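You operate a simulated robot arm through the tools that you are given. There is no shell and no other tool.

The job below is to be done with a simulated two-armed robot. You get a single attempt, and the scene is never put back.

Task
Set belt and brush speed from the OAK card, then start both.
Fine: switch them on and press START last; leave the other switches and knobs as they are.

Only the result counts: the job must be done as asked and must still hold three seconds after the hand-in. Knocking over, shifting, dropping, spilling or breaking anything else fails it.

Robot
Two 7-joint arms with three-finger grippers on one trunk that stands fixed in place. Base frame: the origin is at the foot of the trunk, x ahead of it, y to its left, z up. Units: mm, degrees, N and s.
The left shoulder is at [70, 146, 987], the right one opposite. With the tool pointing down near the work surface each hand reaches from about 100 to 660 mm from the base axis, measured 20 degrees to its own side. Payload 2.2 kg a hand.
Tool frame (each hand has its own): the origin (TCP) lies between the finger pads and is the grasp point; the fingertips stand 28 mm ahead of it; z points along the fingers, y is the line along which they close. The gripper opens to 102 mm. The gripper's body begins 71 mm behind the TCP.
Orientation is that of the tool frame in the base frame, as a unit quaternion [x, y, z, w]. With the fingers straight down and closing along the base's y, the tool's x points along the base's -x, its y along +y and its z along -z.

Tools
- The arms move only by the tool servo_tool. It takes "left_commands", "right_commands" or both (then of equal length, played together; a hand with none holds still); each is a list of rows, each an object of numbers (a shift or turn left out is 0, a gripper value left out holds the last): "jaw": the opening, from 0 (shut) to 1 (fully open); "dx", "dy", "dz": the shift along the base's x, y, z in units of 400 mm (1.0 is 400 mm); "wx", "wy", "wz": the turn, a rotation vector about the base's x, y, z in units of 90 degrees (1.0 is 90 degrees). In form: [{"jaw": .., "dx": .., "dy": .., "dz": .., "wx": .., "wy": .., "wz": ..}, ...]. A call has 1 to 20 rows; each row is the pose to reach, as a shift and turn from the pose commanded when the call began. A call with a number of a shift or a turn outside -1 to 1 is refused whole. Rows are played at 5 a second. More than 50 mm and 8.6 degrees between two rows, or a gripper value outside its range, and nothing of the call is played. A pose out of reach is approached as far as the arm can. The call stops where the force on the tool passes 60 N (or 10 N more than at its start, if that is more) or the arm is blocked; 0.2 s more then pass. The fingers move at their own pace and stop on an object; they squeeze with about 39 N. The grip force told is the motor's: it shows also when the fingers shut on nothing. Time passes only in rows, and 0.2 s behind the last, so rows that repeat a pose let the fingers close. The reply holds the time, the measured pose of the TCP, the force on the tool along the base axes, the opening and the grip force, in the units named above and with some noise, with the torque about the TCP (base axes, N m) and any sound that the robot's microphone picked up.
- Cameras (640 x 400 px; columns grow to the right, rows downward): "scene" is now at [136.9, -11.2, 1208.7]; the picture's right is [-0.11, -0.99, 0.00], its down [-0.62, 0.07, -0.78] and it looks along [0.78, -0.09, -0.62] (base axes); focal length 275 px, centre (320, 200). "left" rides on the left gripper at [72, 38, -86] in its tool frame; the picture's right is [-0.46, 0.89, 0.00], its down [-0.60, -0.32, -0.73] and it looks along [-0.65, -0.34, 0.68] (tool axes); focal length 256 px, centre (320, 200). "right" rides on the right gripper at [69, 44, -86] in its tool frame; the picture's right is [-0.53, 0.85, 0.00], its down [-0.58, -0.36, -0.73] and it looks along [-0.62, -0.39, 0.68] (tool axes); focal length 256 px, centre (320, 200). There is no depth. A picture from a camera that has moved, and an enlarged one, comes with that camera's place and axes in the base frame and with its lens.
- capture(camera): a new picture of that camera. The clock stands still meanwhile.
- slide_trunk(by): slides the trunk up (or, below 0, down) by that many mm; the arms and the scene camera ride with it, the base frame stays. It gives what a move gives, with no picture.
- head_to(pan, tilt): turns the head with the scene camera to pan (to the left, within 86 degrees either way) and tilt (down, from -29 to 69), counted from straight ahead of the robot. It gives what a move gives.
- zoom(camera, box): a new picture of the part [left, top, right, bottom] of that camera's present view, enlarged. The clock stands still meanwhile.
- job_done(): hands the job in; it is judged then, once.

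Places have to be worked out from the pictures, the camera data and where the tool is seen. Open the grippers and draw the arms clear of the work before you hand the job in, unless the task says otherwise.

The tools are called after "Request:" by a JSON object that holds its "method" and its "body". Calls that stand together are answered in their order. servo_tool: Moves the arms, as the interface text tells. Its arguments: {"type":"object","properties":{"left_commands":{"type":"array"},"right_commands":{"type":"array"}},"required":[]} The other tools are called the same way: slide_trunk (by) slides the trunk up or down; head_to (pan, tilt) turns the head that bears the scene camera; capture (camera) takes a picture; zoom (camera, box) takes an enlarged picture of a part of a camera's view; job_done () hands the job in.

At the start:

```text
t: 0.0
left_tcp_pos: [456.7, 101.2, 1048.5]
left_ee_rot: [0.001, 1.0, -0.001, 0.0]
left_force: [-0.4, 0.7, -0.6]
left_ft_torque: [-0.01, 0.01, 0.01]
left_grip_width: 102.0
left_grip_force: 0.0
right_tcp_pos: [454.8, -336.5, 1032.2]
right_ee_rot: [0.0, 1.0, 0.0, 0.0]
right_force: [-0.3, 0.6, -0.2]
right_ft_torque: [-0.03, 0.01, 0.02]
right_grip_width: 102.0
right_grip_force: 0.0
trunk travel left (down, up): [-525.0, 415.0]
head pan, tilt: [-6.6, 38.4]
```

scene: 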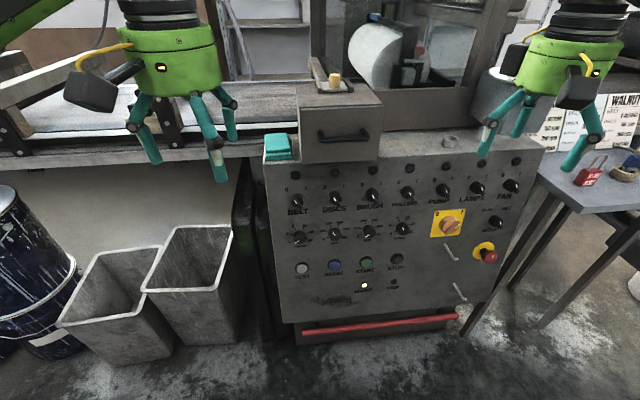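
right: 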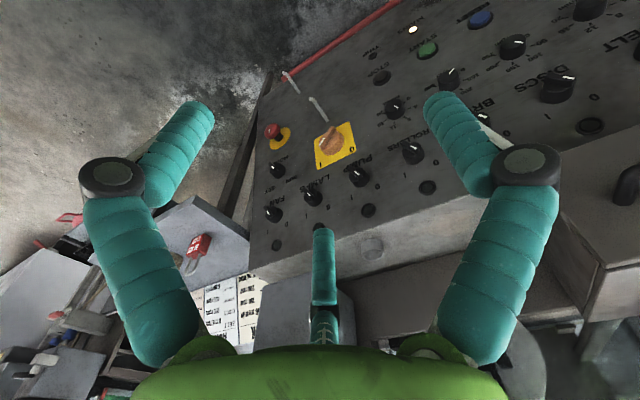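
left: 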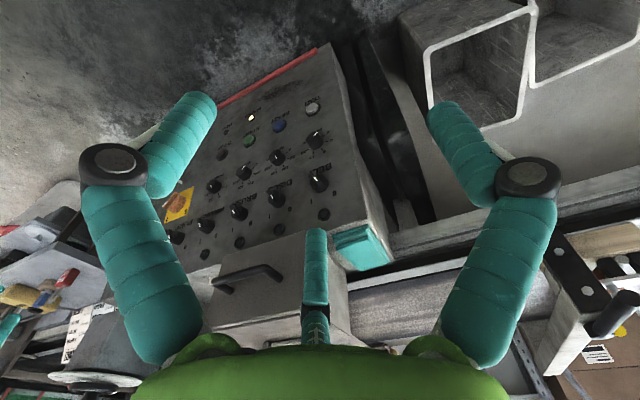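

I'll start by looking at the panel and the cards more closely in the scene camera.

Request:
{"method": "zoom", "body": {"camera": "scene", "box": [260, 150, 540, 325]}}

Request:
{"method": "zoom", "body": {"camera": "scene", "box": [520, 70, 640, 200]}}

Request:
{"method": "head_to", "body": {"pan": -35, "tilt": 30}}

```text
2.29 times, centred on (400, 238) of scene
camera zoom: at [136.9, -11.2, 1208.7], right [-0.11, -0.99, 0.0], down [-0.62, 0.07, -0.78], along [0.78, -0.09, -0.62], focal length 629 px, centre (137, 114)
```

zoom: 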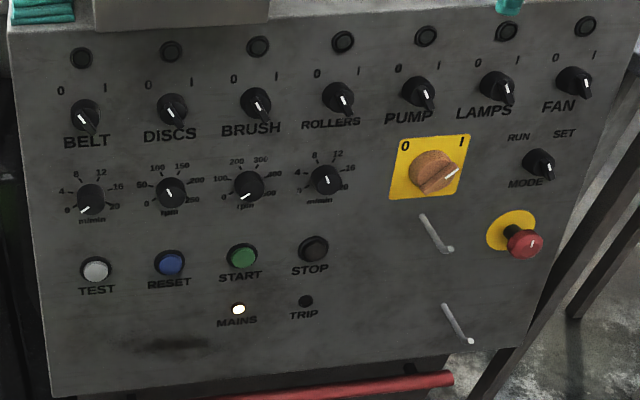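

```text
3.08 times, centred on (580, 135) of scene
camera zoom: at [136.9, -11.2, 1208.7], right [-0.11, -0.99, 0.0], down [-0.62, 0.07, -0.78], along [0.78, -0.09, -0.62], focal length 846 px, centre (-480, 400)
```

zoom: 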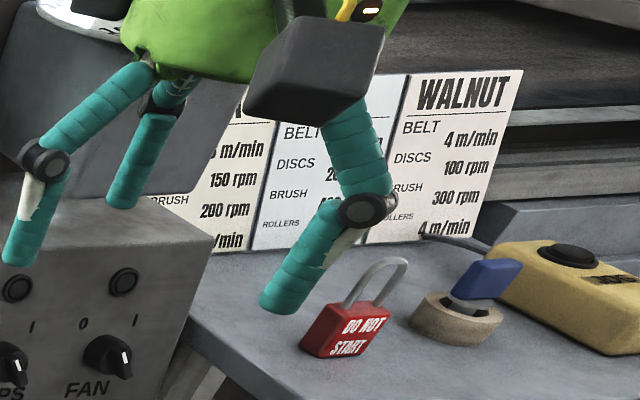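

```text
t: 0.9
left_tcp_pos: [456.9, 100.4, 1048.4]
left_ee_rot: [0.0, 1.0, 0.0, 0.0]
left_force: [0.7, 0.1, -0.3]
left_ft_torque: [0.01, -0.02, 0.01]
left_grip_width: 101.9
left_grip_force: 0.1
right_tcp_pos: [455.5, -336.9, 1031.6]
right_ee_rot: [0.0, 1.0, 0.001, 0.0]
right_force: [0.1, 0.6, 1.0]
right_ft_torque: [0.0, 0.01, 0.0]
right_grip_width: 102.1
right_grip_force: 0.0
trunk travel left (down, up): [-525.0, 415.0]
head pan, tilt: [-35.0, 30.0]
```

The panel is clear: switches on top row, dials below, START green. Now I look at the cards with the head turned.

Request:
{"method": "capture", "body": {"camera": "scene"}}

```text
taken
camera scene: at [125.5, -53.2, 1221.5], right [-0.57, -0.82, 0.0], down [-0.41, 0.29, -0.87], along [0.71, -0.5, -0.5], focal length 275 px, centre (320, 200)
```

scene: 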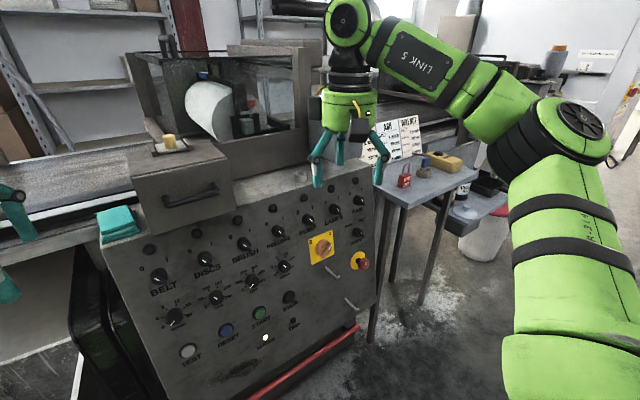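

The right hand hides part of the cards; I zoom on them and see what is visible.

Request:
{"method": "zoom", "body": {"camera": "scene", "box": [340, 100, 440, 180]}}

Request:
{"method": "zoom", "body": {"camera": "right", "box": [180, 250, 300, 350]}}

```text
5.00 times, centred on (390, 140) of scene
camera zoom: at [125.5, -53.2, 1221.5], right [-0.57, -0.82, 0.0], down [-0.41, 0.29, -0.87], along [0.71, -0.5, -0.5], focal length 1375 px, centre (-30, 500)
```

zoom: 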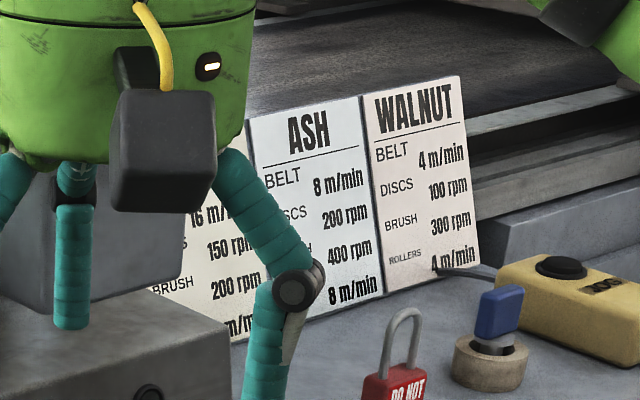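

```text
4.00 times, centred on (240, 300) of right
camera zoom: at [388.2, -292.6, 1118.3], right [0.53, 0.85, 0.0], down [0.58, -0.36, 0.73], along [0.62, -0.39, -0.68], focal length 1024 px, centre (640, -200)
```

zoom: 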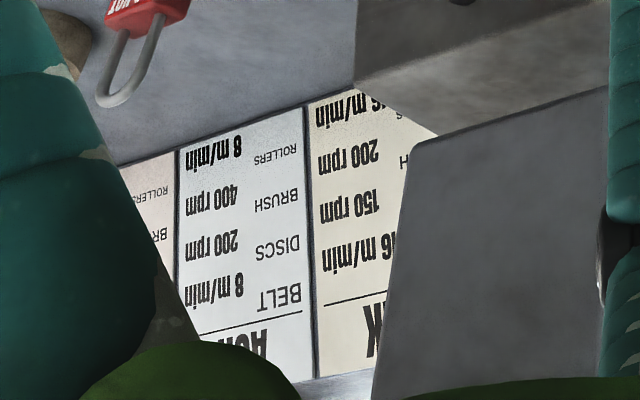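

OAK card appears to be the leftmost of the three (ends in "K": belt ?16, brush 200), but it's partly hidden. I'll shift the right hand toward +y a bit and up to uncover it, and meanwhile zoom the left camera for geometry.

Request:
{"method": "servo_tool", "body": {"right_commands": [{"dx": -0.05, "dz": 0.1}, {"dx": -0.1, "dz": 0.2}, {"dx": -0.15, "dz": 0.3}, {"dx": -0.2, "dz": 0.4}, {"dx": -0.25, "dz": 0.5}]}}

Request:
{"method": "capture", "body": {"camera": "scene"}}

Request:
{"method": "zoom", "body": {"camera": "left", "box": [160, 60, 400, 320]}}

```text
t: 2.1
left_tcp_pos: [457.0, 99.9, 1047.9]
left_ee_rot: [0.0, 1.0, 0.0, 0.0]
left_force: [0.9, 0.6, 0.2]
left_ft_torque: [0.01, -0.03, -0.01]
left_grip_width: 102.1
left_grip_force: 0.1
right_tcp_pos: [379.8, -323.1, 1163.6]
right_ee_rot: [0.0, 1.0, 0.0, 0.001]
right_force: [0.8, -0.1, 0.6]
right_ft_torque: [-0.05, 0.02, 0.04]
right_grip_width: 101.8
right_grip_force: 0.0
right hand out of reach, approached as far as the arm can: row 4, 5
trunk travel left (down, up): [-525.0, 415.0]
head pan, tilt: [-35.0, 30.0]
```

```text
taken
camera scene: at [125.9, -53.3, 1221.5], right [-0.57, -0.82, 0.0], down [-0.41, 0.29, -0.87], along [0.71, -0.5, -0.5], focal length 275 px, centre (320, 200)
```

scene: 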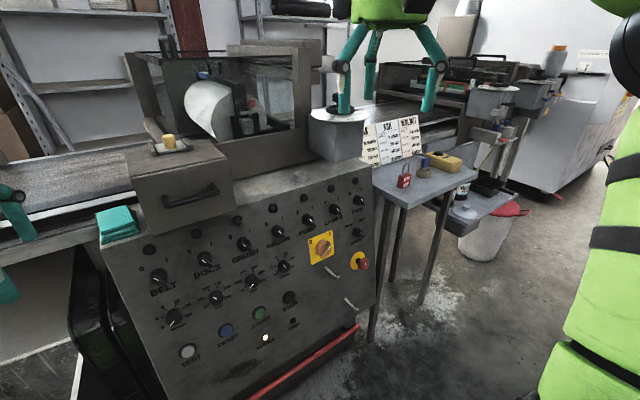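

```text
1.54 times, centred on (280, 190) of left
camera zoom: at [385.1, 138.7, 1133.7], right [0.46, 0.89, 0.0], down [0.6, -0.32, 0.73], along [0.65, -0.34, -0.68], focal length 394 px, centre (382, 215)
```

zoom: 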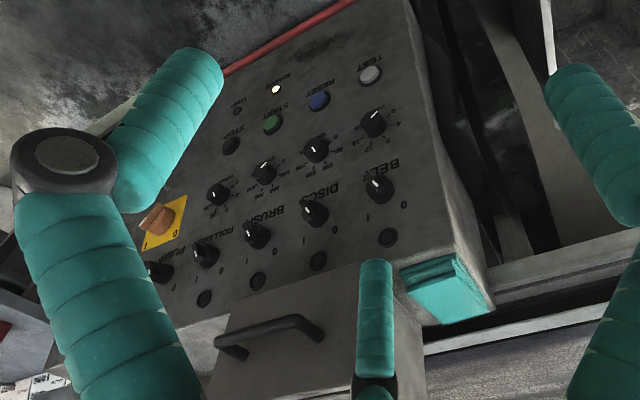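

Hand is above the cards now. Zoom in on the cards and on the panel.

Request:
{"method": "zoom", "body": {"camera": "scene", "box": [350, 105, 430, 170]}}

Request:
{"method": "zoom", "body": {"camera": "scene", "box": [130, 180, 310, 300]}}

```text
6.15 times, centred on (390, 138) of scene
camera zoom: at [125.9, -53.3, 1221.5], right [-0.57, -0.82, 0.0], down [-0.41, 0.29, -0.87], along [0.71, -0.5, -0.5], focal length 1692 px, centre (-111, 585)
```

zoom: 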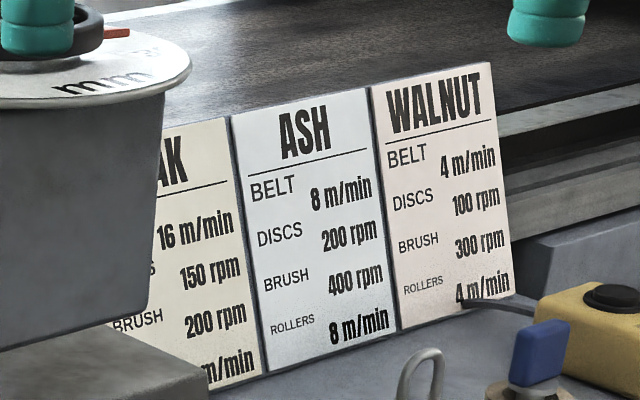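

```text
3.33 times, centred on (220, 240) of scene
camera zoom: at [125.9, -53.3, 1221.5], right [-0.57, -0.82, 0.0], down [-0.41, 0.29, -0.87], along [0.71, -0.5, -0.5], focal length 917 px, centre (653, 67)
```

zoom: 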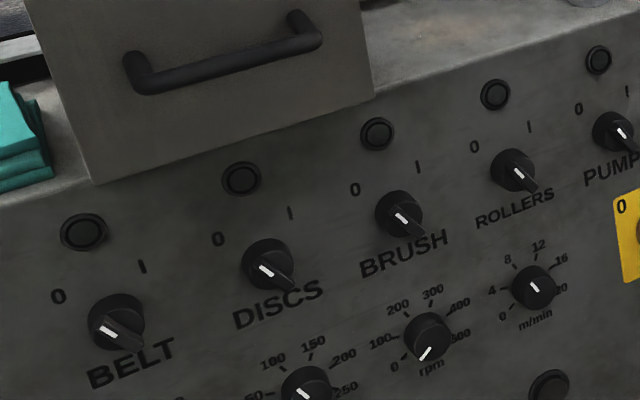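

OAK card reads BELT 16 m/min, BRUSH 200 rpm. The switches' white marks point at 0. I'll slide the trunk down so the head camera sees the panel more squarely and the shoulders are level with the controls.

Request:
{"method": "slide_trunk", "body": {"by": -200}}

Request:
{"method": "head_to", "body": {"pan": -15, "tilt": 35}}

Request:
{"method": "capture", "body": {"camera": "scene"}}

```text
t: 4.3
left_tcp_pos: [457.6, 100.0, 848.3]
left_ee_rot: [0.0, 1.0, 0.0, 0.001]
left_force: [0.1, 0.6, -0.1]
left_ft_torque: [0.01, 0.02, 0.0]
left_grip_width: 102.0
left_grip_force: 0.1
right_tcp_pos: [380.1, -323.3, 964.5]
right_ee_rot: [0.0, 1.0, 0.0, 0.002]
right_force: [0.2, 0.5, 0.3]
right_ft_torque: [0.01, -0.01, 0.0]
right_grip_width: 101.9
right_grip_force: 0.1
trunk travel left (down, up): [-325.0, 615.0]
head pan, tilt: [-35.0, 30.0]
```

```text
t: 5.1
left_tcp_pos: [456.5, 101.3, 848.2]
left_ee_rot: [0.0, 1.0, -0.001, 0.001]
left_force: [0.2, -0.6, 0.6]
left_ft_torque: [0.03, 0.01, -0.03]
left_grip_width: 101.7
left_grip_force: 0.1
right_tcp_pos: [379.6, -323.9, 964.9]
right_ee_rot: [-0.001, 1.0, 0.0, 0.001]
right_force: [0.0, 0.2, 0.1]
right_ft_torque: [0.0, 0.0, -0.03]
right_grip_width: 101.9
right_grip_force: 0.1
trunk travel left (down, up): [-325.0, 615.0]
head pan, tilt: [-15.0, 35.0]
```

```text
taken
camera scene: at [136.4, -24.3, 1013.8], right [-0.26, -0.97, 0.0], down [-0.55, 0.15, -0.82], along [0.79, -0.21, -0.57], focal length 275 px, centre (320, 200)
```

scene: 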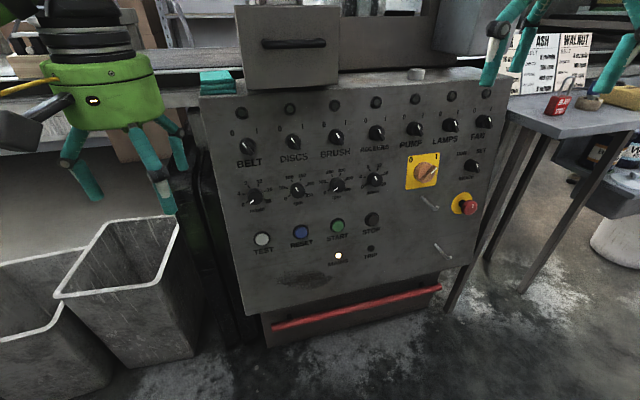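

The panel is seen more squarely now. Zoom in on the relevant left half.

Request:
{"method": "zoom", "body": {"camera": "scene", "box": [222, 85, 402, 205]}}

Request:
{"method": "zoom", "body": {"camera": "scene", "box": [232, 170, 402, 270]}}

Request:
{"method": "zoom", "body": {"camera": "scene", "box": [370, 85, 510, 225]}}

```text
3.33 times, centred on (312, 145) of scene
camera zoom: at [136.4, -24.3, 1013.8], right [-0.26, -0.97, 0.0], down [-0.55, 0.15, -0.82], along [0.79, -0.21, -0.57], focal length 917 px, centre (347, 383)
```

zoom: 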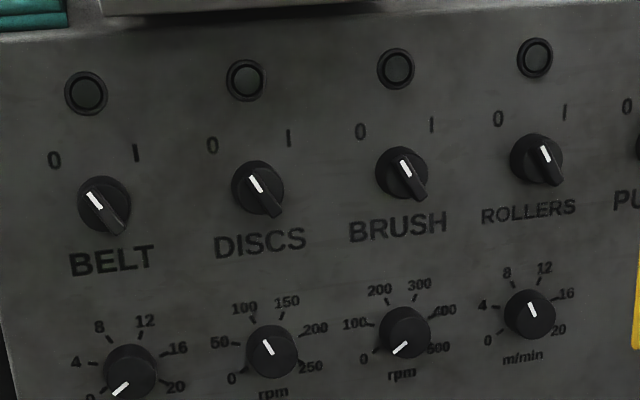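

```text
3.76 times, centred on (317, 220) of scene
camera zoom: at [136.4, -24.3, 1013.8], right [-0.26, -0.97, 0.0], down [-0.55, 0.15, -0.82], along [0.79, -0.21, -0.57], focal length 1035 px, centre (331, 125)
```

zoom: 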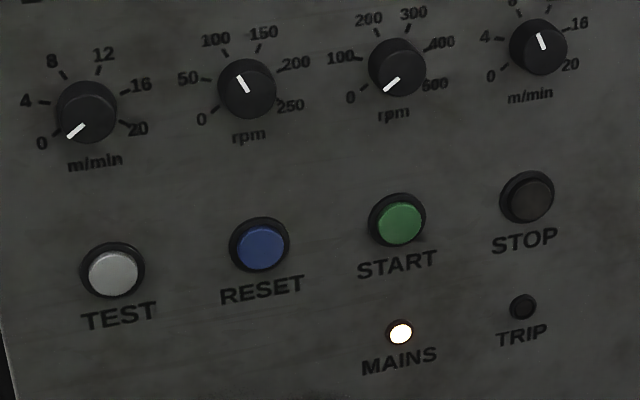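

```text
2.86 times, centred on (440, 155) of scene
camera zoom: at [136.4, -24.3, 1013.8], right [-0.26, -0.97, 0.0], down [-0.55, 0.15, -0.82], along [0.79, -0.21, -0.57], focal length 786 px, centre (-23, 329)
```

zoom: 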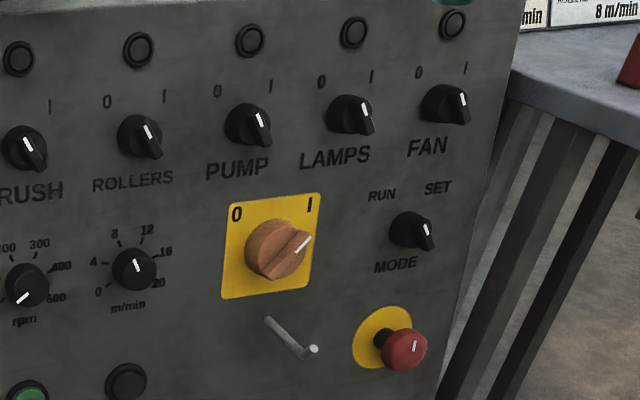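

Main is at I, mode at RUN, and all top switches point at 0. Triangulating: BELT switch ≈ (670,-16,785), BRUSH switch ≈ (670,-205,784), BELT dial ≈ (653,-16,675), BRUSH dial ≈ (652,-205,676), START ≈ (642,-206,559), panel leaning back ~8°. I move the left hand aside and pitch the right hand to point at the panel, stopping well in front of it.

Request:
{"method": "servo_tool", "body": {"right_commands": [{"dx": 0.025, "dy": 0.025, "dz": -0.034, "wy": -0.0759}, {"dx": 0.05, "dy": 0.05, "dz": -0.068, "wy": -0.1518}, {"dx": 0.075, "dy": 0.075, "dz": -0.102, "wy": -0.2277}, {"dx": 0.1, "dy": 0.1, "dz": -0.137, "wy": -0.3036}, {"dx": 0.125, "dy": 0.124, "dz": -0.171, "wy": -0.3795}, {"dx": 0.15, "dy": 0.149, "dz": -0.205, "wy": -0.4554}, {"dx": 0.175, "dy": 0.174, "dz": -0.239, "wy": -0.5313}, {"dx": 0.2, "dy": 0.199, "dz": -0.273, "wy": -0.6072}, {"dx": 0.225, "dy": 0.224, "dz": -0.308, "wy": -0.6831}, {"dx": 0.25, "dy": 0.248, "dz": -0.342, "wy": -0.759}, {"dx": 0.275, "dy": 0.273, "dz": -0.376, "wy": -0.8349}, {"dx": 0.3, "dy": 0.297, "dz": -0.41, "wy": -0.911}], "left_commands": [{"dx": -0.016, "dy": 0.046, "dz": 0.011}, {"dx": -0.032, "dy": 0.092, "dz": 0.022}, {"dx": -0.048, "dy": 0.138, "dz": 0.033}, {"dx": -0.063, "dy": 0.183, "dz": 0.043}, {"dx": -0.079, "dy": 0.229, "dz": 0.054}, {"dx": -0.095, "dy": 0.275, "dz": 0.065}, {"dx": -0.111, "dy": 0.321, "dz": 0.076}, {"dx": -0.127, "dy": 0.367, "dz": 0.087}, {"dx": -0.143, "dy": 0.413, "dz": 0.098}, {"dx": -0.158, "dy": 0.458, "dz": 0.108}, {"dx": -0.174, "dy": 0.504, "dz": 0.119}, {"dx": -0.19, "dy": 0.55, "dz": 0.13}]}}

Request:
{"method": "capture", "body": {"camera": "right"}}

Request:
{"method": "capture", "body": {"camera": "scene"}}

```text
t: 7.7
left_tcp_pos: [381.4, 320.9, 900.6]
left_ee_rot: [0.0, 1.0, 0.0, 0.001]
left_force: [0.8, 0.4, 0.0]
left_ft_torque: [-0.05, 0.0, -0.02]
left_grip_width: 101.8
left_grip_force: 0.1
right_tcp_pos: [512.7, -201.8, 802.8]
right_ee_rot: [0.001, 0.754, 0.0, 0.657]
right_force: [0.3, 0.3, 0.2]
right_ft_torque: [0.01, 0.02, 0.01]
right_grip_width: 102.2
right_grip_force: 0.1
right hand out of reach, approached as far as the arm can: row 11, 12
trunk travel left (down, up): [-325.0, 615.0]
head pan, tilt: [-15.0, 35.0]
```

```text
taken
camera right: at [420.1, -159.1, 747.0], right [0.07, 0.84, 0.53], down [-0.65, -0.37, 0.67], along [0.76, -0.39, 0.52], focal length 256 px, centre (320, 200)
```

right: 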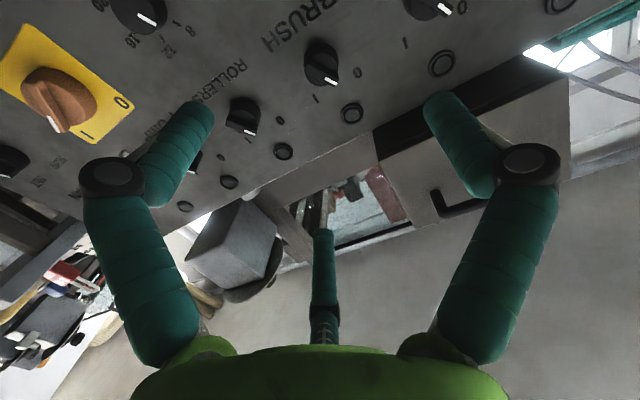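

```text
taken
camera scene: at [136.5, -24.2, 1013.8], right [-0.26, -0.97, 0.0], down [-0.55, 0.15, -0.82], along [0.79, -0.21, -0.57], focal length 275 px, centre (320, 200)
```

scene: 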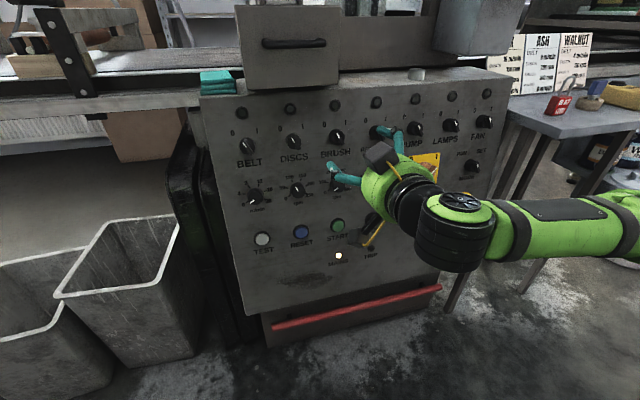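

The right hand is pitched at (513,-202,803). Let me zoom in to see how its fingers sit.

Request:
{"method": "zoom", "body": {"camera": "scene", "box": [300, 100, 480, 280]}}

```text
2.22 times, centred on (390, 190) of scene
camera zoom: at [136.5, -24.2, 1013.8], right [-0.26, -0.97, 0.0], down [-0.55, 0.15, -0.82], along [0.79, -0.21, -0.57], focal length 611 px, centre (164, 222)
```

zoom: 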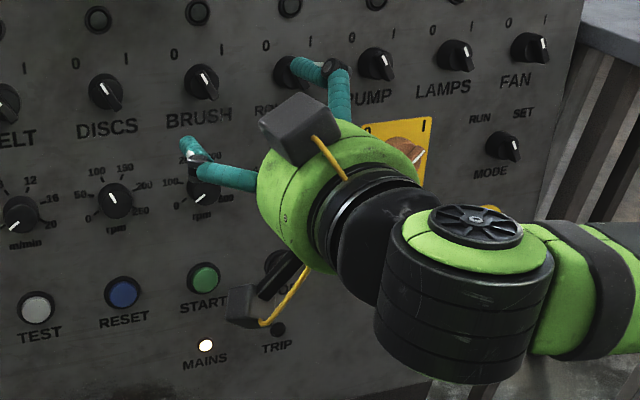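

The picture shows what look like three fingers spaced 120° apart, although the text says two. I'll close the gripper partly in free space and see how the fingers really move.

Request:
{"method": "servo_tool", "body": {"right_commands": [{"jaw": 0.4}, {"jaw": 0.4}, {"jaw": 0.4}]}}

Request:
{"method": "capture", "body": {"camera": "right"}}

Request:
{"method": "zoom", "body": {"camera": "scene", "box": [300, 100, 480, 280]}}

```text
t: 8.5
left_tcp_pos: [380.7, 319.6, 901.4]
left_ee_rot: [0.0, 1.0, 0.0, 0.001]
left_force: [-0.4, -0.1, -0.5]
left_ft_torque: [-0.02, 0.01, -0.01]
left_grip_width: 102.1
left_grip_force: 0.0
right_tcp_pos: [512.1, -204.3, 804.3]
right_ee_rot: [-0.001, 0.754, 0.001, 0.657]
right_force: [-0.2, -0.1, -0.1]
right_ft_torque: [0.0, -0.01, 0.0]
right_grip_width: 40.8
right_grip_force: 0.0
trunk travel left (down, up): [-325.0, 615.0]
head pan, tilt: [-15.0, 35.0]
```

```text
taken
camera right: at [420.2, -159.5, 747.2], right [0.07, 0.85, 0.53], down [-0.65, -0.36, 0.67], along [0.76, -0.39, 0.52], focal length 256 px, centre (320, 200)
```

right: 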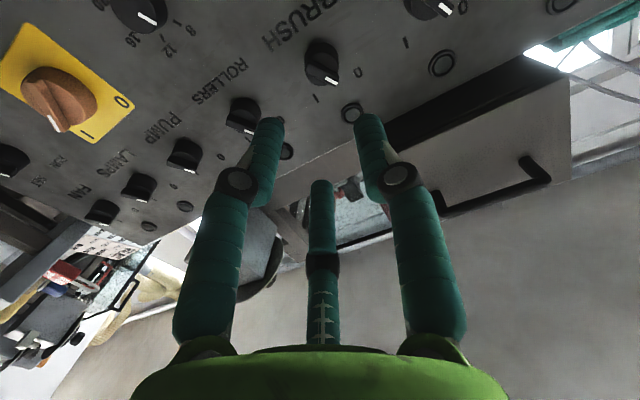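

```text
2.22 times, centred on (390, 190) of scene
camera zoom: at [136.5, -24.2, 1013.8], right [-0.26, -0.97, 0.0], down [-0.55, 0.15, -0.82], along [0.79, -0.21, -0.57], focal length 611 px, centre (164, 222)
```

zoom: 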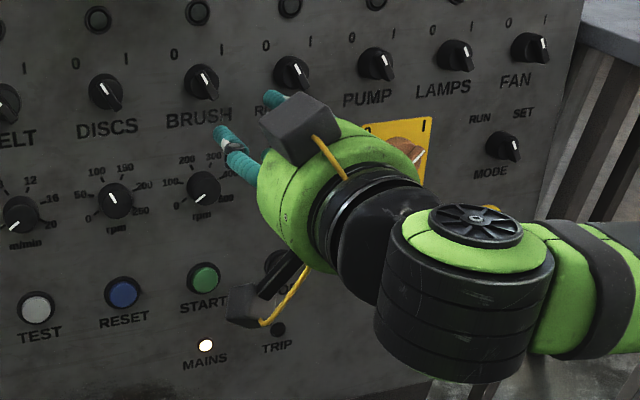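

The fingers do close toward the tool axis as a three-finger skin, which works for the round dials anyway. Next I move the right hand to a standoff in front of the BRUSH dial at about (565,-204,688), jaws at 0.7.

Request:
{"method": "servo_tool", "body": {"right_commands": [{"jaw": 0.7, "dx": 0.02, "dz": -0.05}, {"dx": 0.04, "dz": -0.1}, {"dx": 0.07, "dz": -0.15}, {"dx": 0.1, "dz": -0.2}, {"dx": 0.13, "dz": -0.25}, {"dx": 0.16, "dz": -0.28}]}}

Request:
{"method": "capture", "body": {"camera": "right"}}

Request:
{"method": "zoom", "body": {"camera": "scene", "box": [250, 120, 430, 280]}}

```text
t: 9.9
left_tcp_pos: [380.2, 319.4, 901.7]
left_ee_rot: [0.0, 1.0, 0.0, -0.001]
left_force: [0.3, -0.5, 1.0]
left_ft_torque: [0.0, 0.01, -0.03]
left_grip_width: 102.3
left_grip_force: 0.1
right_tcp_pos: [524.9, -208.9, 790.4]
right_ee_rot: [0.0, 0.755, 0.0, 0.656]
right_force: [0.1, -0.1, 0.1]
right_ft_torque: [-0.01, 0.0, 0.01]
right_grip_width: 71.4
right_grip_force: 0.0
right hand out of reach, approached as far as the arm can: row 1, 2, 3, 4, 5, 6
trunk travel left (down, up): [-325.0, 615.0]
head pan, tilt: [-15.0, 35.0]
```

```text
taken
camera right: at [431.8, -165.2, 733.6], right [0.08, 0.85, 0.53], down [-0.64, -0.36, 0.67], along [0.76, -0.39, 0.52], focal length 256 px, centre (320, 200)
```

right: 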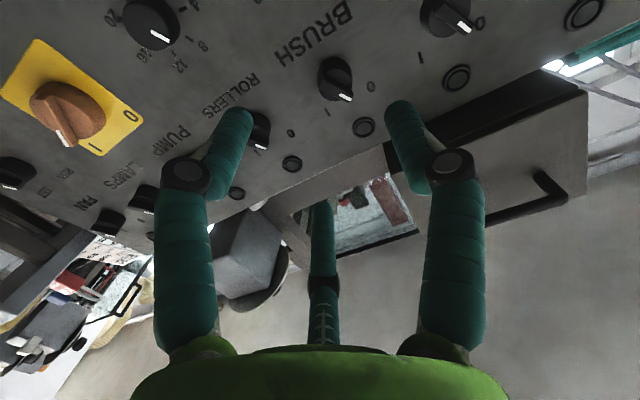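

```text
2.50 times, centred on (340, 200) of scene
camera zoom: at [136.5, -24.2, 1013.8], right [-0.26, -0.97, 0.0], down [-0.55, 0.15, -0.82], along [0.79, -0.21, -0.57], focal length 688 px, centre (270, 200)
```

zoom: 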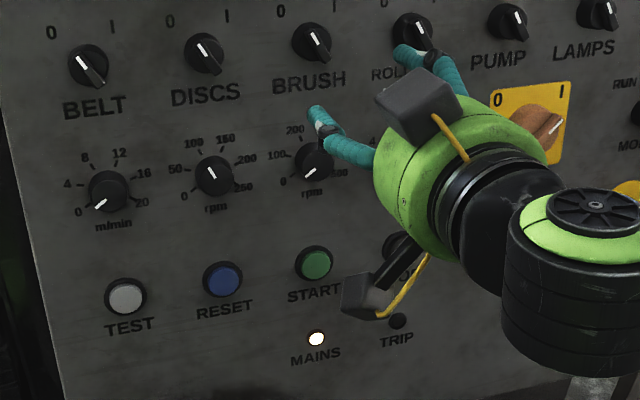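

The arm reports it can't reach that pose from here—probably a joint limit in this arm posture. I'll probe which directions are free, starting with outward (−y) and forward.

Request:
{"method": "servo_tool", "body": {"right_commands": [{"dy": -0.05}, {"dy": -0.1}, {"dy": -0.15}, {"dy": -0.2}]}}

Request:
{"method": "servo_tool", "body": {"right_commands": [{"dz": -0.05}, {"dz": -0.1}, {"dz": -0.15}, {"dz": -0.2}]}}

```text
t: 10.9
left_tcp_pos: [379.6, 319.5, 900.3]
left_ee_rot: [-0.001, 1.0, 0.0, 0.0]
left_force: [-1.6, 0.3, -0.2]
left_ft_torque: [0.03, 0.02, 0.01]
left_grip_width: 101.9
left_grip_force: 0.2
right_tcp_pos: [528.8, -286.9, 787.8]
right_ee_rot: [0.0, 0.754, 0.0, 0.657]
right_force: [-0.3, -0.7, 0.0]
right_ft_torque: [-0.02, 0.02, 0.02]
right_grip_width: 71.5
right_grip_force: 0.1
trunk travel left (down, up): [-325.0, 615.0]
head pan, tilt: [-15.0, 35.0]
```

```text
t: 11.9
left_tcp_pos: [381.8, 318.8, 900.0]
left_ee_rot: [0.0, 1.0, -0.001, -0.001]
left_force: [0.2, 0.5, -0.5]
left_ft_torque: [-0.01, -0.01, 0.02]
left_grip_width: 102.1
left_grip_force: 0.1
right_tcp_pos: [529.6, -288.7, 706.8]
right_ee_rot: [0.0, 0.754, -0.001, 0.657]
right_force: [0.3, 0.9, -0.4]
right_ft_torque: [0.0, -0.02, -0.01]
right_grip_width: 71.2
right_grip_force: 0.1
right hand out of reach, approached as far as the arm can: row 1, 2
trunk travel left (down, up): [-325.0, 615.0]
head pan, tilt: [-15.0, 35.0]
```

It moved freely to (530,-289,707). Now try moving toward the BRUSH dial standoff from here.

Request:
{"method": "servo_tool", "body": {"right_commands": [{"dx": 0.03, "dz": -0.015}, {"dx": 0.06, "dz": -0.03, "dy": 0.05}, {"dx": 0.09, "dz": -0.045, "dy": 0.1}, {"dx": 0.09, "dz": -0.045, "dy": 0.15}, {"dx": 0.09, "dz": -0.045, "dy": 0.205}]}}

Request:
{"method": "capture", "body": {"camera": "right"}}

Request:
{"method": "capture", "body": {"camera": "scene"}}

```text
t: 13.1
left_tcp_pos: [379.5, 319.1, 900.4]
left_ee_rot: [0.0, 1.0, 0.0, 0.0]
left_force: [0.4, 0.4, -0.3]
left_ft_torque: [0.0, -0.03, -0.02]
left_grip_width: 101.9
left_grip_force: 0.1
right_tcp_pos: [541.8, -288.3, 702.0]
right_ee_rot: [-0.001, 0.754, 0.001, 0.657]
right_force: [-0.9, 0.3, -0.3]
right_ft_torque: [0.01, -0.03, -0.02]
right_grip_width: 71.4
right_grip_force: 0.1
right hand out of reach, approached as far as the arm can: row 2, 3, 4, 5
trunk travel left (down, up): [-325.0, 615.0]
head pan, tilt: [-15.0, 35.0]
```

```text
taken
camera right: at [448.7, -244.2, 644.9], right [0.07, 0.85, 0.53], down [-0.64, -0.37, 0.67], along [0.76, -0.39, 0.52], focal length 256 px, centre (320, 200)
```

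right: 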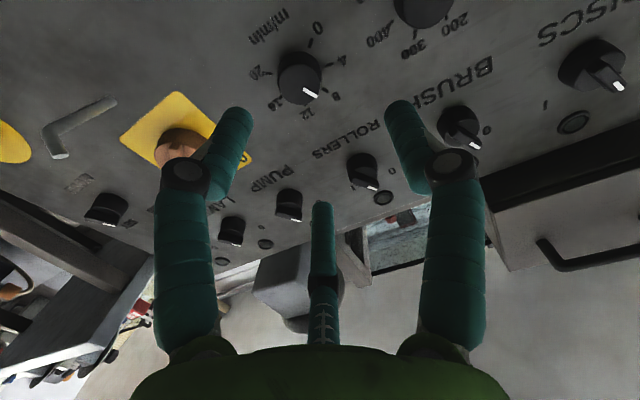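

```text
taken
camera scene: at [136.5, -24.2, 1013.8], right [-0.26, -0.97, 0.0], down [-0.55, 0.15, -0.82], along [0.79, -0.21, -0.57], focal length 275 px, centre (320, 200)
```

scene: 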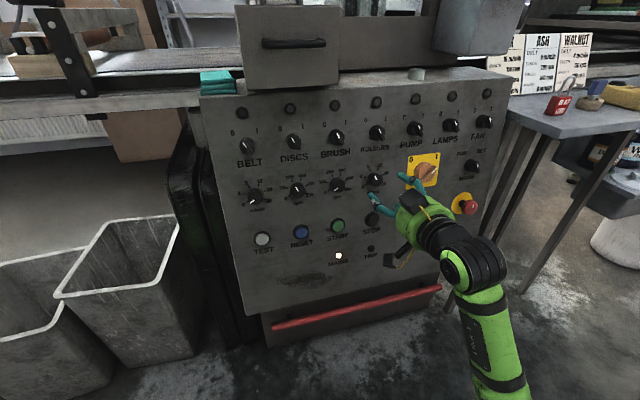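

The arm is folded too tightly with the shoulders this low. I'll raise the trunk by 140 mm to give the elbow more room, then move back toward the BRUSH dial.

Request:
{"method": "slide_trunk", "body": {"by": 140}}

Request:
{"method": "servo_tool", "body": {"right_commands": [{"dz": -0.07}, {"dz": -0.14}, {"dz": -0.21}, {"dz": -0.28}, {"dz": -0.35}]}}

Request:
{"method": "servo_tool", "body": {"right_commands": [{"dy": 0.05}, {"dy": 0.1}, {"dy": 0.15}, {"dy": 0.205}]}}

Request:
{"method": "capture", "body": {"camera": "scene"}}

```text
t: 14.8
left_tcp_pos: [380.9, 319.6, 1039.9]
left_ee_rot: [0.0, 1.0, 0.0, 0.0]
left_force: [0.8, 0.0, -0.2]
left_ft_torque: [-0.01, 0.02, -0.01]
left_grip_width: 102.3
left_grip_force: 0.0
right_tcp_pos: [540.4, -288.1, 840.5]
right_ee_rot: [-0.001, 0.754, 0.001, 0.657]
right_force: [-0.1, 0.2, 0.2]
right_ft_torque: [0.01, 0.03, 0.0]
right_grip_width: 71.5
right_grip_force: 0.1
trunk travel left (down, up): [-465.0, 475.0]
head pan, tilt: [-15.0, 35.0]
```

```text
t: 16.0
left_tcp_pos: [380.3, 319.6, 1041.6]
left_ee_rot: [0.0, 1.0, 0.0, 0.0]
left_force: [0.5, 0.6, -0.3]
left_ft_torque: [0.0, -0.01, -0.01]
left_grip_width: 101.8
left_grip_force: 0.0
right_tcp_pos: [539.5, -310.3, 705.4]
right_ee_rot: [-0.004, 0.754, 0.008, 0.657]
right_force: [0.0, 0.1, 0.0]
right_ft_torque: [0.0, -0.01, -0.01]
right_grip_width: 71.2
right_grip_force: 0.1
right hand out of reach, approached as far as the arm can: row 2, 3, 4, 5
trunk travel left (down, up): [-465.0, 475.0]
head pan, tilt: [-15.0, 35.0]
```

```text
t: 17.0
left_tcp_pos: [381.0, 319.2, 1041.3]
left_ee_rot: [0.0, 1.0, 0.001, 0.0]
left_force: [0.2, -0.5, -0.7]
left_ft_torque: [-0.03, 0.01, -0.01]
left_grip_width: 102.0
left_grip_force: 0.1
right_tcp_pos: [536.1, -295.1, 719.4]
right_ee_rot: [-0.007, 0.755, 0.016, 0.655]
right_force: [-0.9, -0.2, 0.3]
right_ft_torque: [0.01, 0.0, 0.02]
right_grip_width: 71.2
right_grip_force: 0.0
right hand out of reach, approached as far as the arm can: row 1, 2, 3, 4
trunk travel left (down, up): [-465.0, 475.0]
head pan, tilt: [-15.0, 35.0]
```

```text
taken
camera scene: at [136.4, -24.2, 1153.8], right [-0.26, -0.97, 0.0], down [-0.55, 0.15, -0.82], along [0.79, -0.21, -0.57], focal length 275 px, centre (320, 200)
```

scene: 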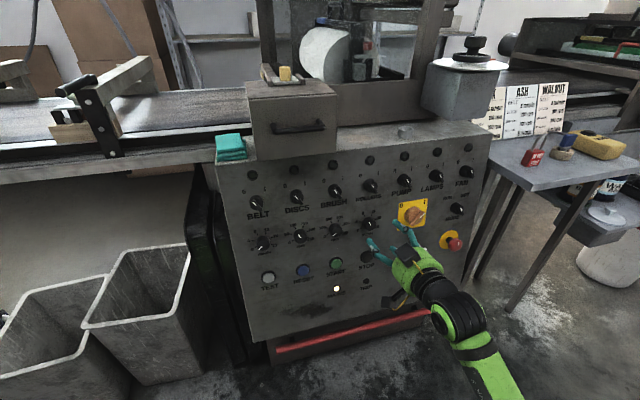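

Movement toward +y is still blocked. I suspect the wrist roll joint is near its limit, so I'll try rolling the tool about its own axis by +30° and see if it's free.

Request:
{"method": "servo_tool", "body": {"right_commands": [{"wx": 0.0825, "wz": -0.0114}, {"wx": 0.165, "wz": -0.0228}, {"wx": 0.2475, "wz": -0.0343}, {"wx": 0.33, "wz": -0.0457}]}}

Request:
{"method": "servo_tool", "body": {"right_commands": [{"dy": 0.05}, {"dy": 0.1}, {"dy": 0.15}, {"dy": 0.2}]}}

```text
t: 18.0
left_tcp_pos: [380.6, 318.6, 1041.1]
left_ee_rot: [0.0, 1.0, -0.001, 0.0]
left_force: [-0.3, -0.3, -0.2]
left_ft_torque: [0.01, -0.03, 0.04]
left_grip_width: 101.9
left_grip_force: 0.1
right_tcp_pos: [537.5, -295.1, 719.2]
right_ee_rot: [0.196, 0.728, 0.172, 0.635]
right_force: [-0.2, 0.1, -0.3]
right_ft_torque: [-0.01, 0.02, -0.04]
right_grip_width: 71.3
right_grip_force: 0.0
trunk travel left (down, up): [-465.0, 475.0]
head pan, tilt: [-15.0, 35.0]
```

```text
t: 19.0
left_tcp_pos: [379.5, 319.7, 1040.5]
left_ee_rot: [0.0, 1.0, 0.0, 0.0]
left_force: [0.6, 0.0, -0.3]
left_ft_torque: [0.0, 0.01, 0.03]
left_grip_width: 102.1
left_grip_force: 0.0
right_tcp_pos: [534.1, -231.1, 712.7]
right_ee_rot: [0.192, 0.727, 0.175, 0.635]
right_force: [1.1, -0.4, 0.2]
right_ft_torque: [0.01, 0.01, -0.02]
right_grip_width: 71.6
right_grip_force: 0.0
right hand out of reach, approached as far as the arm can: row 4
trunk travel left (down, up): [-465.0, 475.0]
head pan, tilt: [-15.0, 35.0]
```

Rolling +30° freed the +y motion, so the roll joint was near its limit. I'll roll a further +60° for margin and check.

Request:
{"method": "servo_tool", "body": {"right_commands": [{"wx": 0.0825, "wz": -0.0114}, {"wx": 0.165, "wz": -0.0228}, {"wx": 0.2475, "wz": -0.0343}, {"wx": 0.33, "wz": -0.0457}, {"wx": 0.4125, "wz": -0.0571}, {"wx": 0.495, "wz": -0.0685}, {"wx": 0.5775, "wz": -0.08}, {"wx": 0.66, "wz": -0.0914}]}}

Request:
{"method": "servo_tool", "body": {"right_commands": [{"dx": 0.025, "dy": 0.035, "dz": -0.03}, {"dx": 0.05, "dy": 0.065, "dz": -0.06}]}}

Request:
{"method": "capture", "body": {"camera": "right"}}

Request:
{"method": "capture", "body": {"camera": "scene"}}

```text
t: 20.8
left_tcp_pos: [380.2, 320.5, 1040.5]
left_ee_rot: [0.0, 1.0, 0.0, -0.001]
left_force: [0.1, 0.2, -0.5]
left_ft_torque: [0.02, -0.02, -0.02]
left_grip_width: 101.7
left_grip_force: 0.1
right_tcp_pos: [533.6, -233.1, 710.3]
right_ee_rot: [0.529, 0.54, 0.458, 0.467]
right_force: [1.0, 0.2, 0.1]
right_ft_torque: [0.0, -0.02, 0.03]
right_grip_width: 71.2
right_grip_force: 0.0
trunk travel left (down, up): [-465.0, 475.0]
head pan, tilt: [-15.0, 35.0]
```

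```text
t: 21.4
left_tcp_pos: [381.3, 318.9, 1040.5]
left_ee_rot: [0.0, 1.0, -0.001, 0.0]
left_force: [0.1, 0.4, 0.0]
left_ft_torque: [0.0, 0.0, -0.01]
left_grip_width: 102.1
left_grip_force: 0.1
right_tcp_pos: [550.7, -224.5, 679.6]
right_ee_rot: [0.51, 0.561, 0.435, 0.485]
right_force: [1.4, -0.9, 0.1]
right_ft_torque: [0.0, -0.05, -0.03]
right_grip_width: 71.6
right_grip_force: 0.2
trunk travel left (down, up): [-465.0, 475.0]
head pan, tilt: [-15.0, 35.0]
```

```text
taken
camera right: at [473.6, -150.6, 729.6], right [0.13, -0.45, 0.89], down [-0.77, -0.6, -0.19], along [0.62, -0.66, -0.42], focal length 256 px, centre (320, 200)
```

right: 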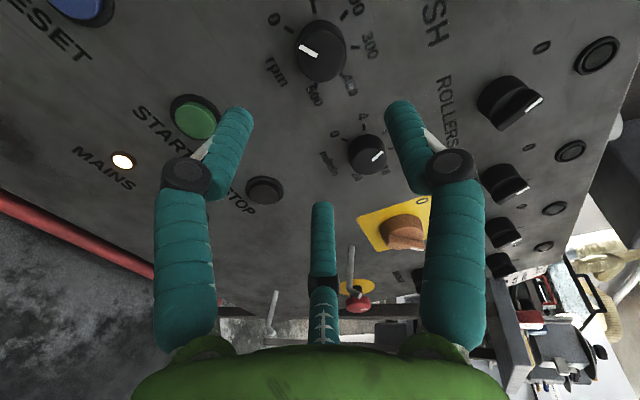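

```text
taken
camera scene: at [136.6, -24.3, 1153.7], right [-0.26, -0.97, 0.0], down [-0.55, 0.15, -0.82], along [0.79, -0.21, -0.57], focal length 275 px, centre (320, 200)
```

scene: 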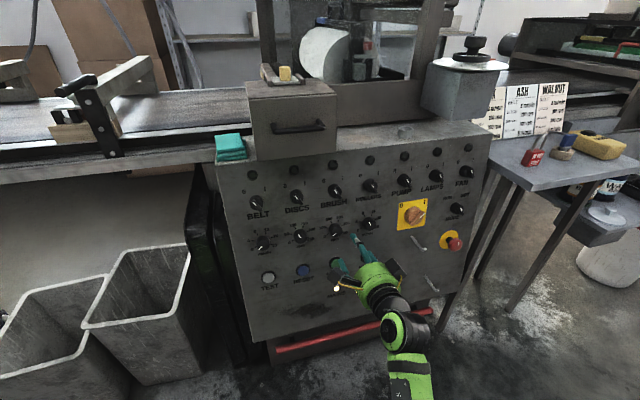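

The camera now sits on the left side and the tool axis is about 8.6° down, matching the panel normal. Let me let it settle and re-read the pose.

Request:
{"method": "servo_tool", "body": {"right_commands": [{"dx": 0}, {"dx": 0}, {"dx": 0}]}}

Request:
{"method": "capture", "body": {"camera": "right"}}

```text
t: 22.2
left_tcp_pos: [380.4, 318.7, 1040.8]
left_ee_rot: [0.001, 1.0, 0.0, 0.0]
left_force: [0.3, -0.8, -0.8]
left_ft_torque: [-0.02, 0.03, 0.0]
left_grip_width: 102.0
left_grip_force: 0.1
right_tcp_pos: [550.7, -226.3, 682.5]
right_ee_rot: [0.51, 0.559, 0.436, 0.487]
right_force: [0.3, 0.1, -0.9]
right_ft_torque: [-0.01, 0.02, 0.02]
right_grip_width: 71.2
right_grip_force: 0.0
trunk travel left (down, up): [-465.0, 475.0]
head pan, tilt: [-15.0, 35.0]
```

```text
taken
camera right: at [474.4, -151.6, 731.4], right [0.13, -0.45, 0.89], down [-0.77, -0.6, -0.19], along [0.62, -0.66, -0.42], focal length 256 px, centre (320, 200)
```

right: 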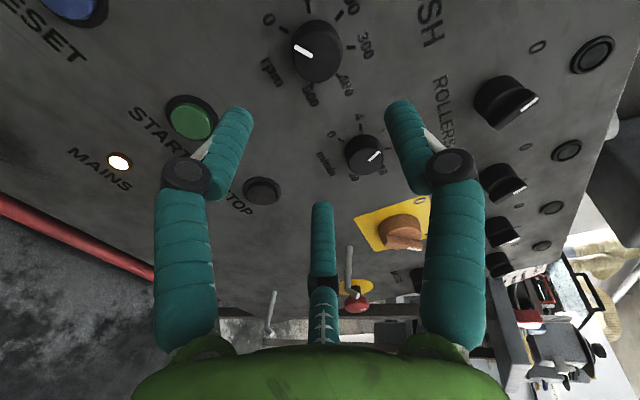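

The wrist view puts the BRUSH dial at about (652,-203,677), consistent. The TCP is ~23 mm too far right and ~9 mm low for a coaxial approach; correct that and check it tracks.

Request:
{"method": "servo_tool", "body": {"right_commands": [{"dy": 0.03, "dz": 0.012}, {"dy": 0.0575, "dz": 0.0225}, {"dy": 0.0575, "dz": 0.0225}, {"dy": 0.0575, "dz": 0.0225}]}}

Request:
{"method": "capture", "body": {"camera": "right"}}

```text
t: 22.6
left_tcp_pos: [379.7, 318.8, 1040.8]
left_ee_rot: [0.0, 1.0, 0.0, 0.0]
left_force: [-1.0, -0.1, -0.3]
left_ft_torque: [-0.01, 0.01, 0.0]
left_grip_width: 102.0
left_grip_force: 0.0
right_tcp_pos: [549.7, -232.1, 686.2]
right_ee_rot: [0.49, 0.579, 0.412, 0.506]
right_force: [0.2, 0.4, -0.2]
right_ft_torque: [0.02, -0.01, 0.01]
right_grip_width: 71.5
right_grip_force: 0.0
right hand out of reach, approached as far as the arm can: row 2
trunk travel left (down, up): [-465.0, 475.0]
head pan, tilt: [-15.0, 35.0]
stopped in row 2 (right hand): the arm was blocked; the commanded pose is now the measured one
```

```text
taken
camera right: at [472.8, -154.3, 727.9], right [0.13, -0.37, 0.92], down [-0.77, -0.62, -0.14], along [0.62, -0.69, -0.37], focal length 256 px, centre (320, 200)
```

right: 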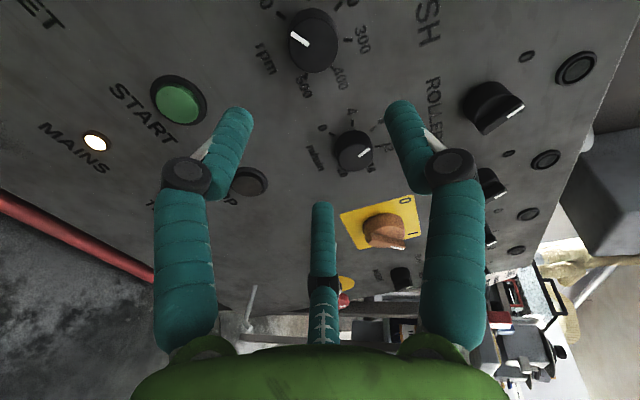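

The arm reports being blocked with no wrist force, perhaps the elbow is against the trunk or a joint is at its stop. I'll look down at the right arm with the head camera.

Request:
{"method": "head_to", "body": {"pan": -40, "tilt": 65}}

Request:
{"method": "capture", "body": {"camera": "scene"}}

```text
t: 23.6
left_tcp_pos: [381.2, 318.4, 1040.6]
left_ee_rot: [0.0, 1.0, -0.001, 0.0]
left_force: [0.0, -0.2, 0.3]
left_ft_torque: [0.0, -0.01, 0.02]
left_grip_width: 102.1
left_grip_force: 0.1
right_tcp_pos: [550.1, -231.5, 684.7]
right_ee_rot: [0.491, 0.578, 0.412, 0.505]
right_force: [-0.5, -0.3, 0.3]
right_ft_torque: [0.01, 0.0, -0.01]
right_grip_width: 71.3
right_grip_force: 0.1
trunk travel left (down, up): [-465.0, 475.0]
head pan, tilt: [-40.0, 65.0]
```

```text
taken
camera scene: at [98.0, -40.4, 1113.9], right [-0.64, -0.77, 0.0], down [-0.69, 0.58, -0.42], along [0.32, -0.27, -0.91], focal length 275 px, centre (320, 200)
```

scene: 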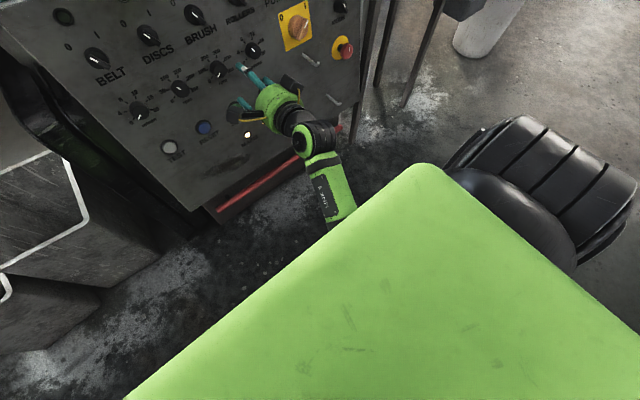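

The elbow has drifted down and inward under the torso, which blocks it. I'll back the right hand out to the right, raise it, and point the tool down again so the elbow can swing outward, keeping the rolled orientation.

Request:
{"method": "servo_tool", "body": {"right_commands": [{"dx": -0.03, "dy": -0.06, "dz": 0.02}, {"dx": -0.06, "dy": -0.12, "dz": 0.04}, {"dx": -0.09, "dy": -0.18, "dz": 0.06}, {"dx": -0.12, "dy": -0.24, "dz": 0.1}, {"dx": -0.12, "dy": -0.28, "dz": 0.18}, {"dx": -0.12, "dy": -0.3, "dz": 0.26}, {"dx": -0.12, "dy": -0.32, "dz": 0.34}, {"dx": -0.12, "dy": -0.34, "dz": 0.42}, {"dx": -0.12, "dy": -0.36, "dz": 0.5}]}}

Request:
{"method": "head_to", "body": {"pan": -35, "tilt": 30}}

Request:
{"method": "capture", "body": {"camera": "scene"}}

```text
t: 25.6
left_tcp_pos: [380.3, 318.7, 1040.3]
left_ee_rot: [0.0, 1.0, 0.0, 0.0]
left_force: [-0.2, -0.5, -0.1]
left_ft_torque: [0.01, 0.0, -0.03]
left_grip_width: 101.7
left_grip_force: 0.1
right_tcp_pos: [499.5, -372.5, 883.1]
right_ee_rot: [0.49, 0.578, 0.414, 0.505]
right_force: [0.0, -0.1, 0.6]
right_ft_torque: [-0.02, 0.0, 0.0]
right_grip_width: 71.4
right_grip_force: 0.0
trunk travel left (down, up): [-465.0, 475.0]
head pan, tilt: [-40.0, 65.0]
```

```text
t: 26.6
left_tcp_pos: [380.6, 318.9, 1039.9]
left_ee_rot: [0.0, 1.0, 0.0, -0.001]
left_force: [-0.1, -0.6, -1.4]
left_ft_torque: [-0.01, -0.01, -0.04]
left_grip_width: 102.0
left_grip_force: 0.1
right_tcp_pos: [501.1, -373.5, 882.7]
right_ee_rot: [0.491, 0.578, 0.413, 0.505]
right_force: [0.3, -0.6, -0.8]
right_ft_torque: [0.0, 0.0, 0.03]
right_grip_width: 71.4
right_grip_force: 0.0
trunk travel left (down, up): [-465.0, 475.0]
head pan, tilt: [-35.0, 30.0]
```

```text
taken
camera scene: at [125.5, -53.3, 1161.5], right [-0.57, -0.82, 0.0], down [-0.41, 0.29, -0.87], along [0.71, -0.5, -0.5], focal length 275 px, centre (320, 200)
```

scene: 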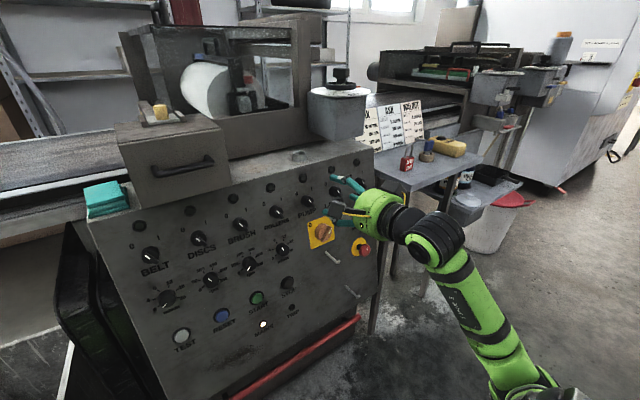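

That moved freely and the elbow is swinging outward. Now un-pitch to tool-down while rising, to bring the elbow back up.

Request:
{"method": "servo_tool", "body": {"right_commands": [{"dz": 0.02, "wy": 0.0759}, {"dz": 0.04, "wy": 0.1518}, {"dz": 0.06, "wy": 0.2277}, {"dz": 0.08, "wy": 0.3036}, {"dz": 0.1, "wy": 0.3795}, {"dz": 0.12, "wy": 0.4554}, {"dz": 0.14, "wy": 0.5313}, {"dz": 0.16, "wy": 0.6072}, {"dz": 0.18, "wy": 0.6831}, {"dz": 0.2, "wy": 0.759}, {"dz": 0.22, "wy": 0.8349}, {"dz": 0.24, "wy": 0.911}]}}

Request:
{"method": "capture", "body": {"camera": "scene"}}

```text
t: 29.2
left_tcp_pos: [380.9, 321.2, 1040.8]
left_ee_rot: [0.0, 1.0, -0.001, 0.0]
left_force: [-0.5, 1.4, -0.1]
left_ft_torque: [-0.01, -0.02, 0.0]
left_grip_width: 102.2
left_grip_force: 0.0
right_tcp_pos: [501.7, -374.2, 981.7]
right_ee_rot: [0.641, 0.767, -0.01, 0.002]
right_force: [0.3, 0.5, -0.9]
right_ft_torque: [-0.02, 0.02, -0.01]
right_grip_width: 71.3
right_grip_force: 0.2
trunk travel left (down, up): [-465.0, 475.0]
head pan, tilt: [-35.0, 30.0]
```

```text
taken
camera scene: at [125.6, -52.2, 1161.6], right [-0.57, -0.82, 0.0], down [-0.41, 0.29, -0.87], along [0.71, -0.5, -0.5], focal length 275 px, centre (320, 200)
```

scene: 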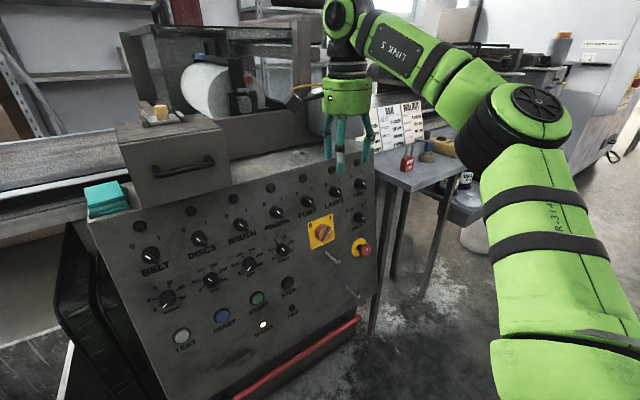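

Back in the elbow-up-right posture with the tool rolled. Since the low-elbow posture comes from the shoulder being well above the hand, I'll lower the trunk by 200 so shoulder and hand are level, then pitch forward again.

Request:
{"method": "slide_trunk", "body": {"by": -200}}

Request:
{"method": "servo_tool", "body": {"right_commands": [{"wy": -0.0759}, {"wy": -0.1518}, {"wy": -0.2277}, {"wy": -0.3036}, {"wy": -0.3795}, {"wy": -0.4554}, {"wy": -0.5313}, {"wy": -0.6072}, {"wy": -0.6831}, {"wy": -0.759}, {"wy": -0.8349}, {"wy": -0.911}]}}

Request:
{"method": "capture", "body": {"camera": "scene"}}

```text
t: 31.4
left_tcp_pos: [380.7, 319.6, 841.6]
left_ee_rot: [0.0, 1.0, 0.0, -0.001]
left_force: [-0.1, 0.8, 0.5]
left_ft_torque: [-0.01, 0.02, -0.03]
left_grip_width: 102.2
left_grip_force: 0.1
right_tcp_pos: [502.6, -375.1, 781.4]
right_ee_rot: [0.641, 0.767, -0.01, 0.002]
right_force: [-0.6, -0.4, 0.1]
right_ft_torque: [0.0, -0.01, 0.03]
right_grip_width: 71.2
right_grip_force: 0.0
trunk travel left (down, up): [-265.0, 675.0]
head pan, tilt: [-35.0, 30.0]
```

```text
t: 34.0
left_tcp_pos: [379.9, 319.3, 842.0]
left_ee_rot: [0.0, 1.0, 0.0, -0.001]
left_force: [0.3, -0.2, 0.1]
left_ft_torque: [0.01, -0.03, 0.01]
left_grip_width: 101.7
left_grip_force: 0.1
right_tcp_pos: [502.6, -375.3, 781.0]
right_ee_rot: [0.49, 0.578, 0.414, 0.505]
right_force: [-0.1, -0.1, 0.6]
right_ft_torque: [-0.02, 0.0, 0.01]
right_grip_width: 71.3
right_grip_force: 0.0
trunk travel left (down, up): [-265.0, 675.0]
head pan, tilt: [-35.0, 30.0]
```

```text
taken
camera scene: at [125.5, -53.3, 961.6], right [-0.57, -0.82, 0.0], down [-0.41, 0.29, -0.87], along [0.71, -0.5, -0.5], focal length 275 px, centre (320, 200)
```

scene: 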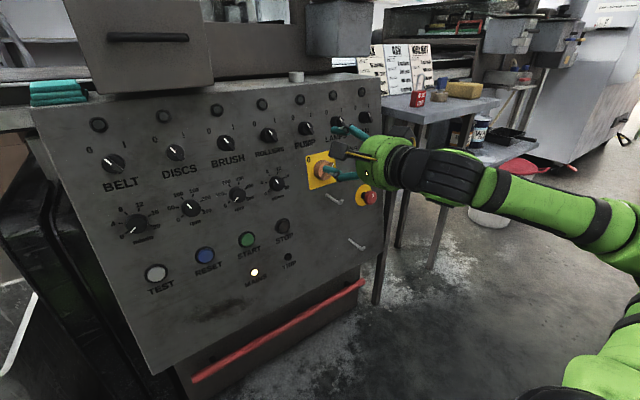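

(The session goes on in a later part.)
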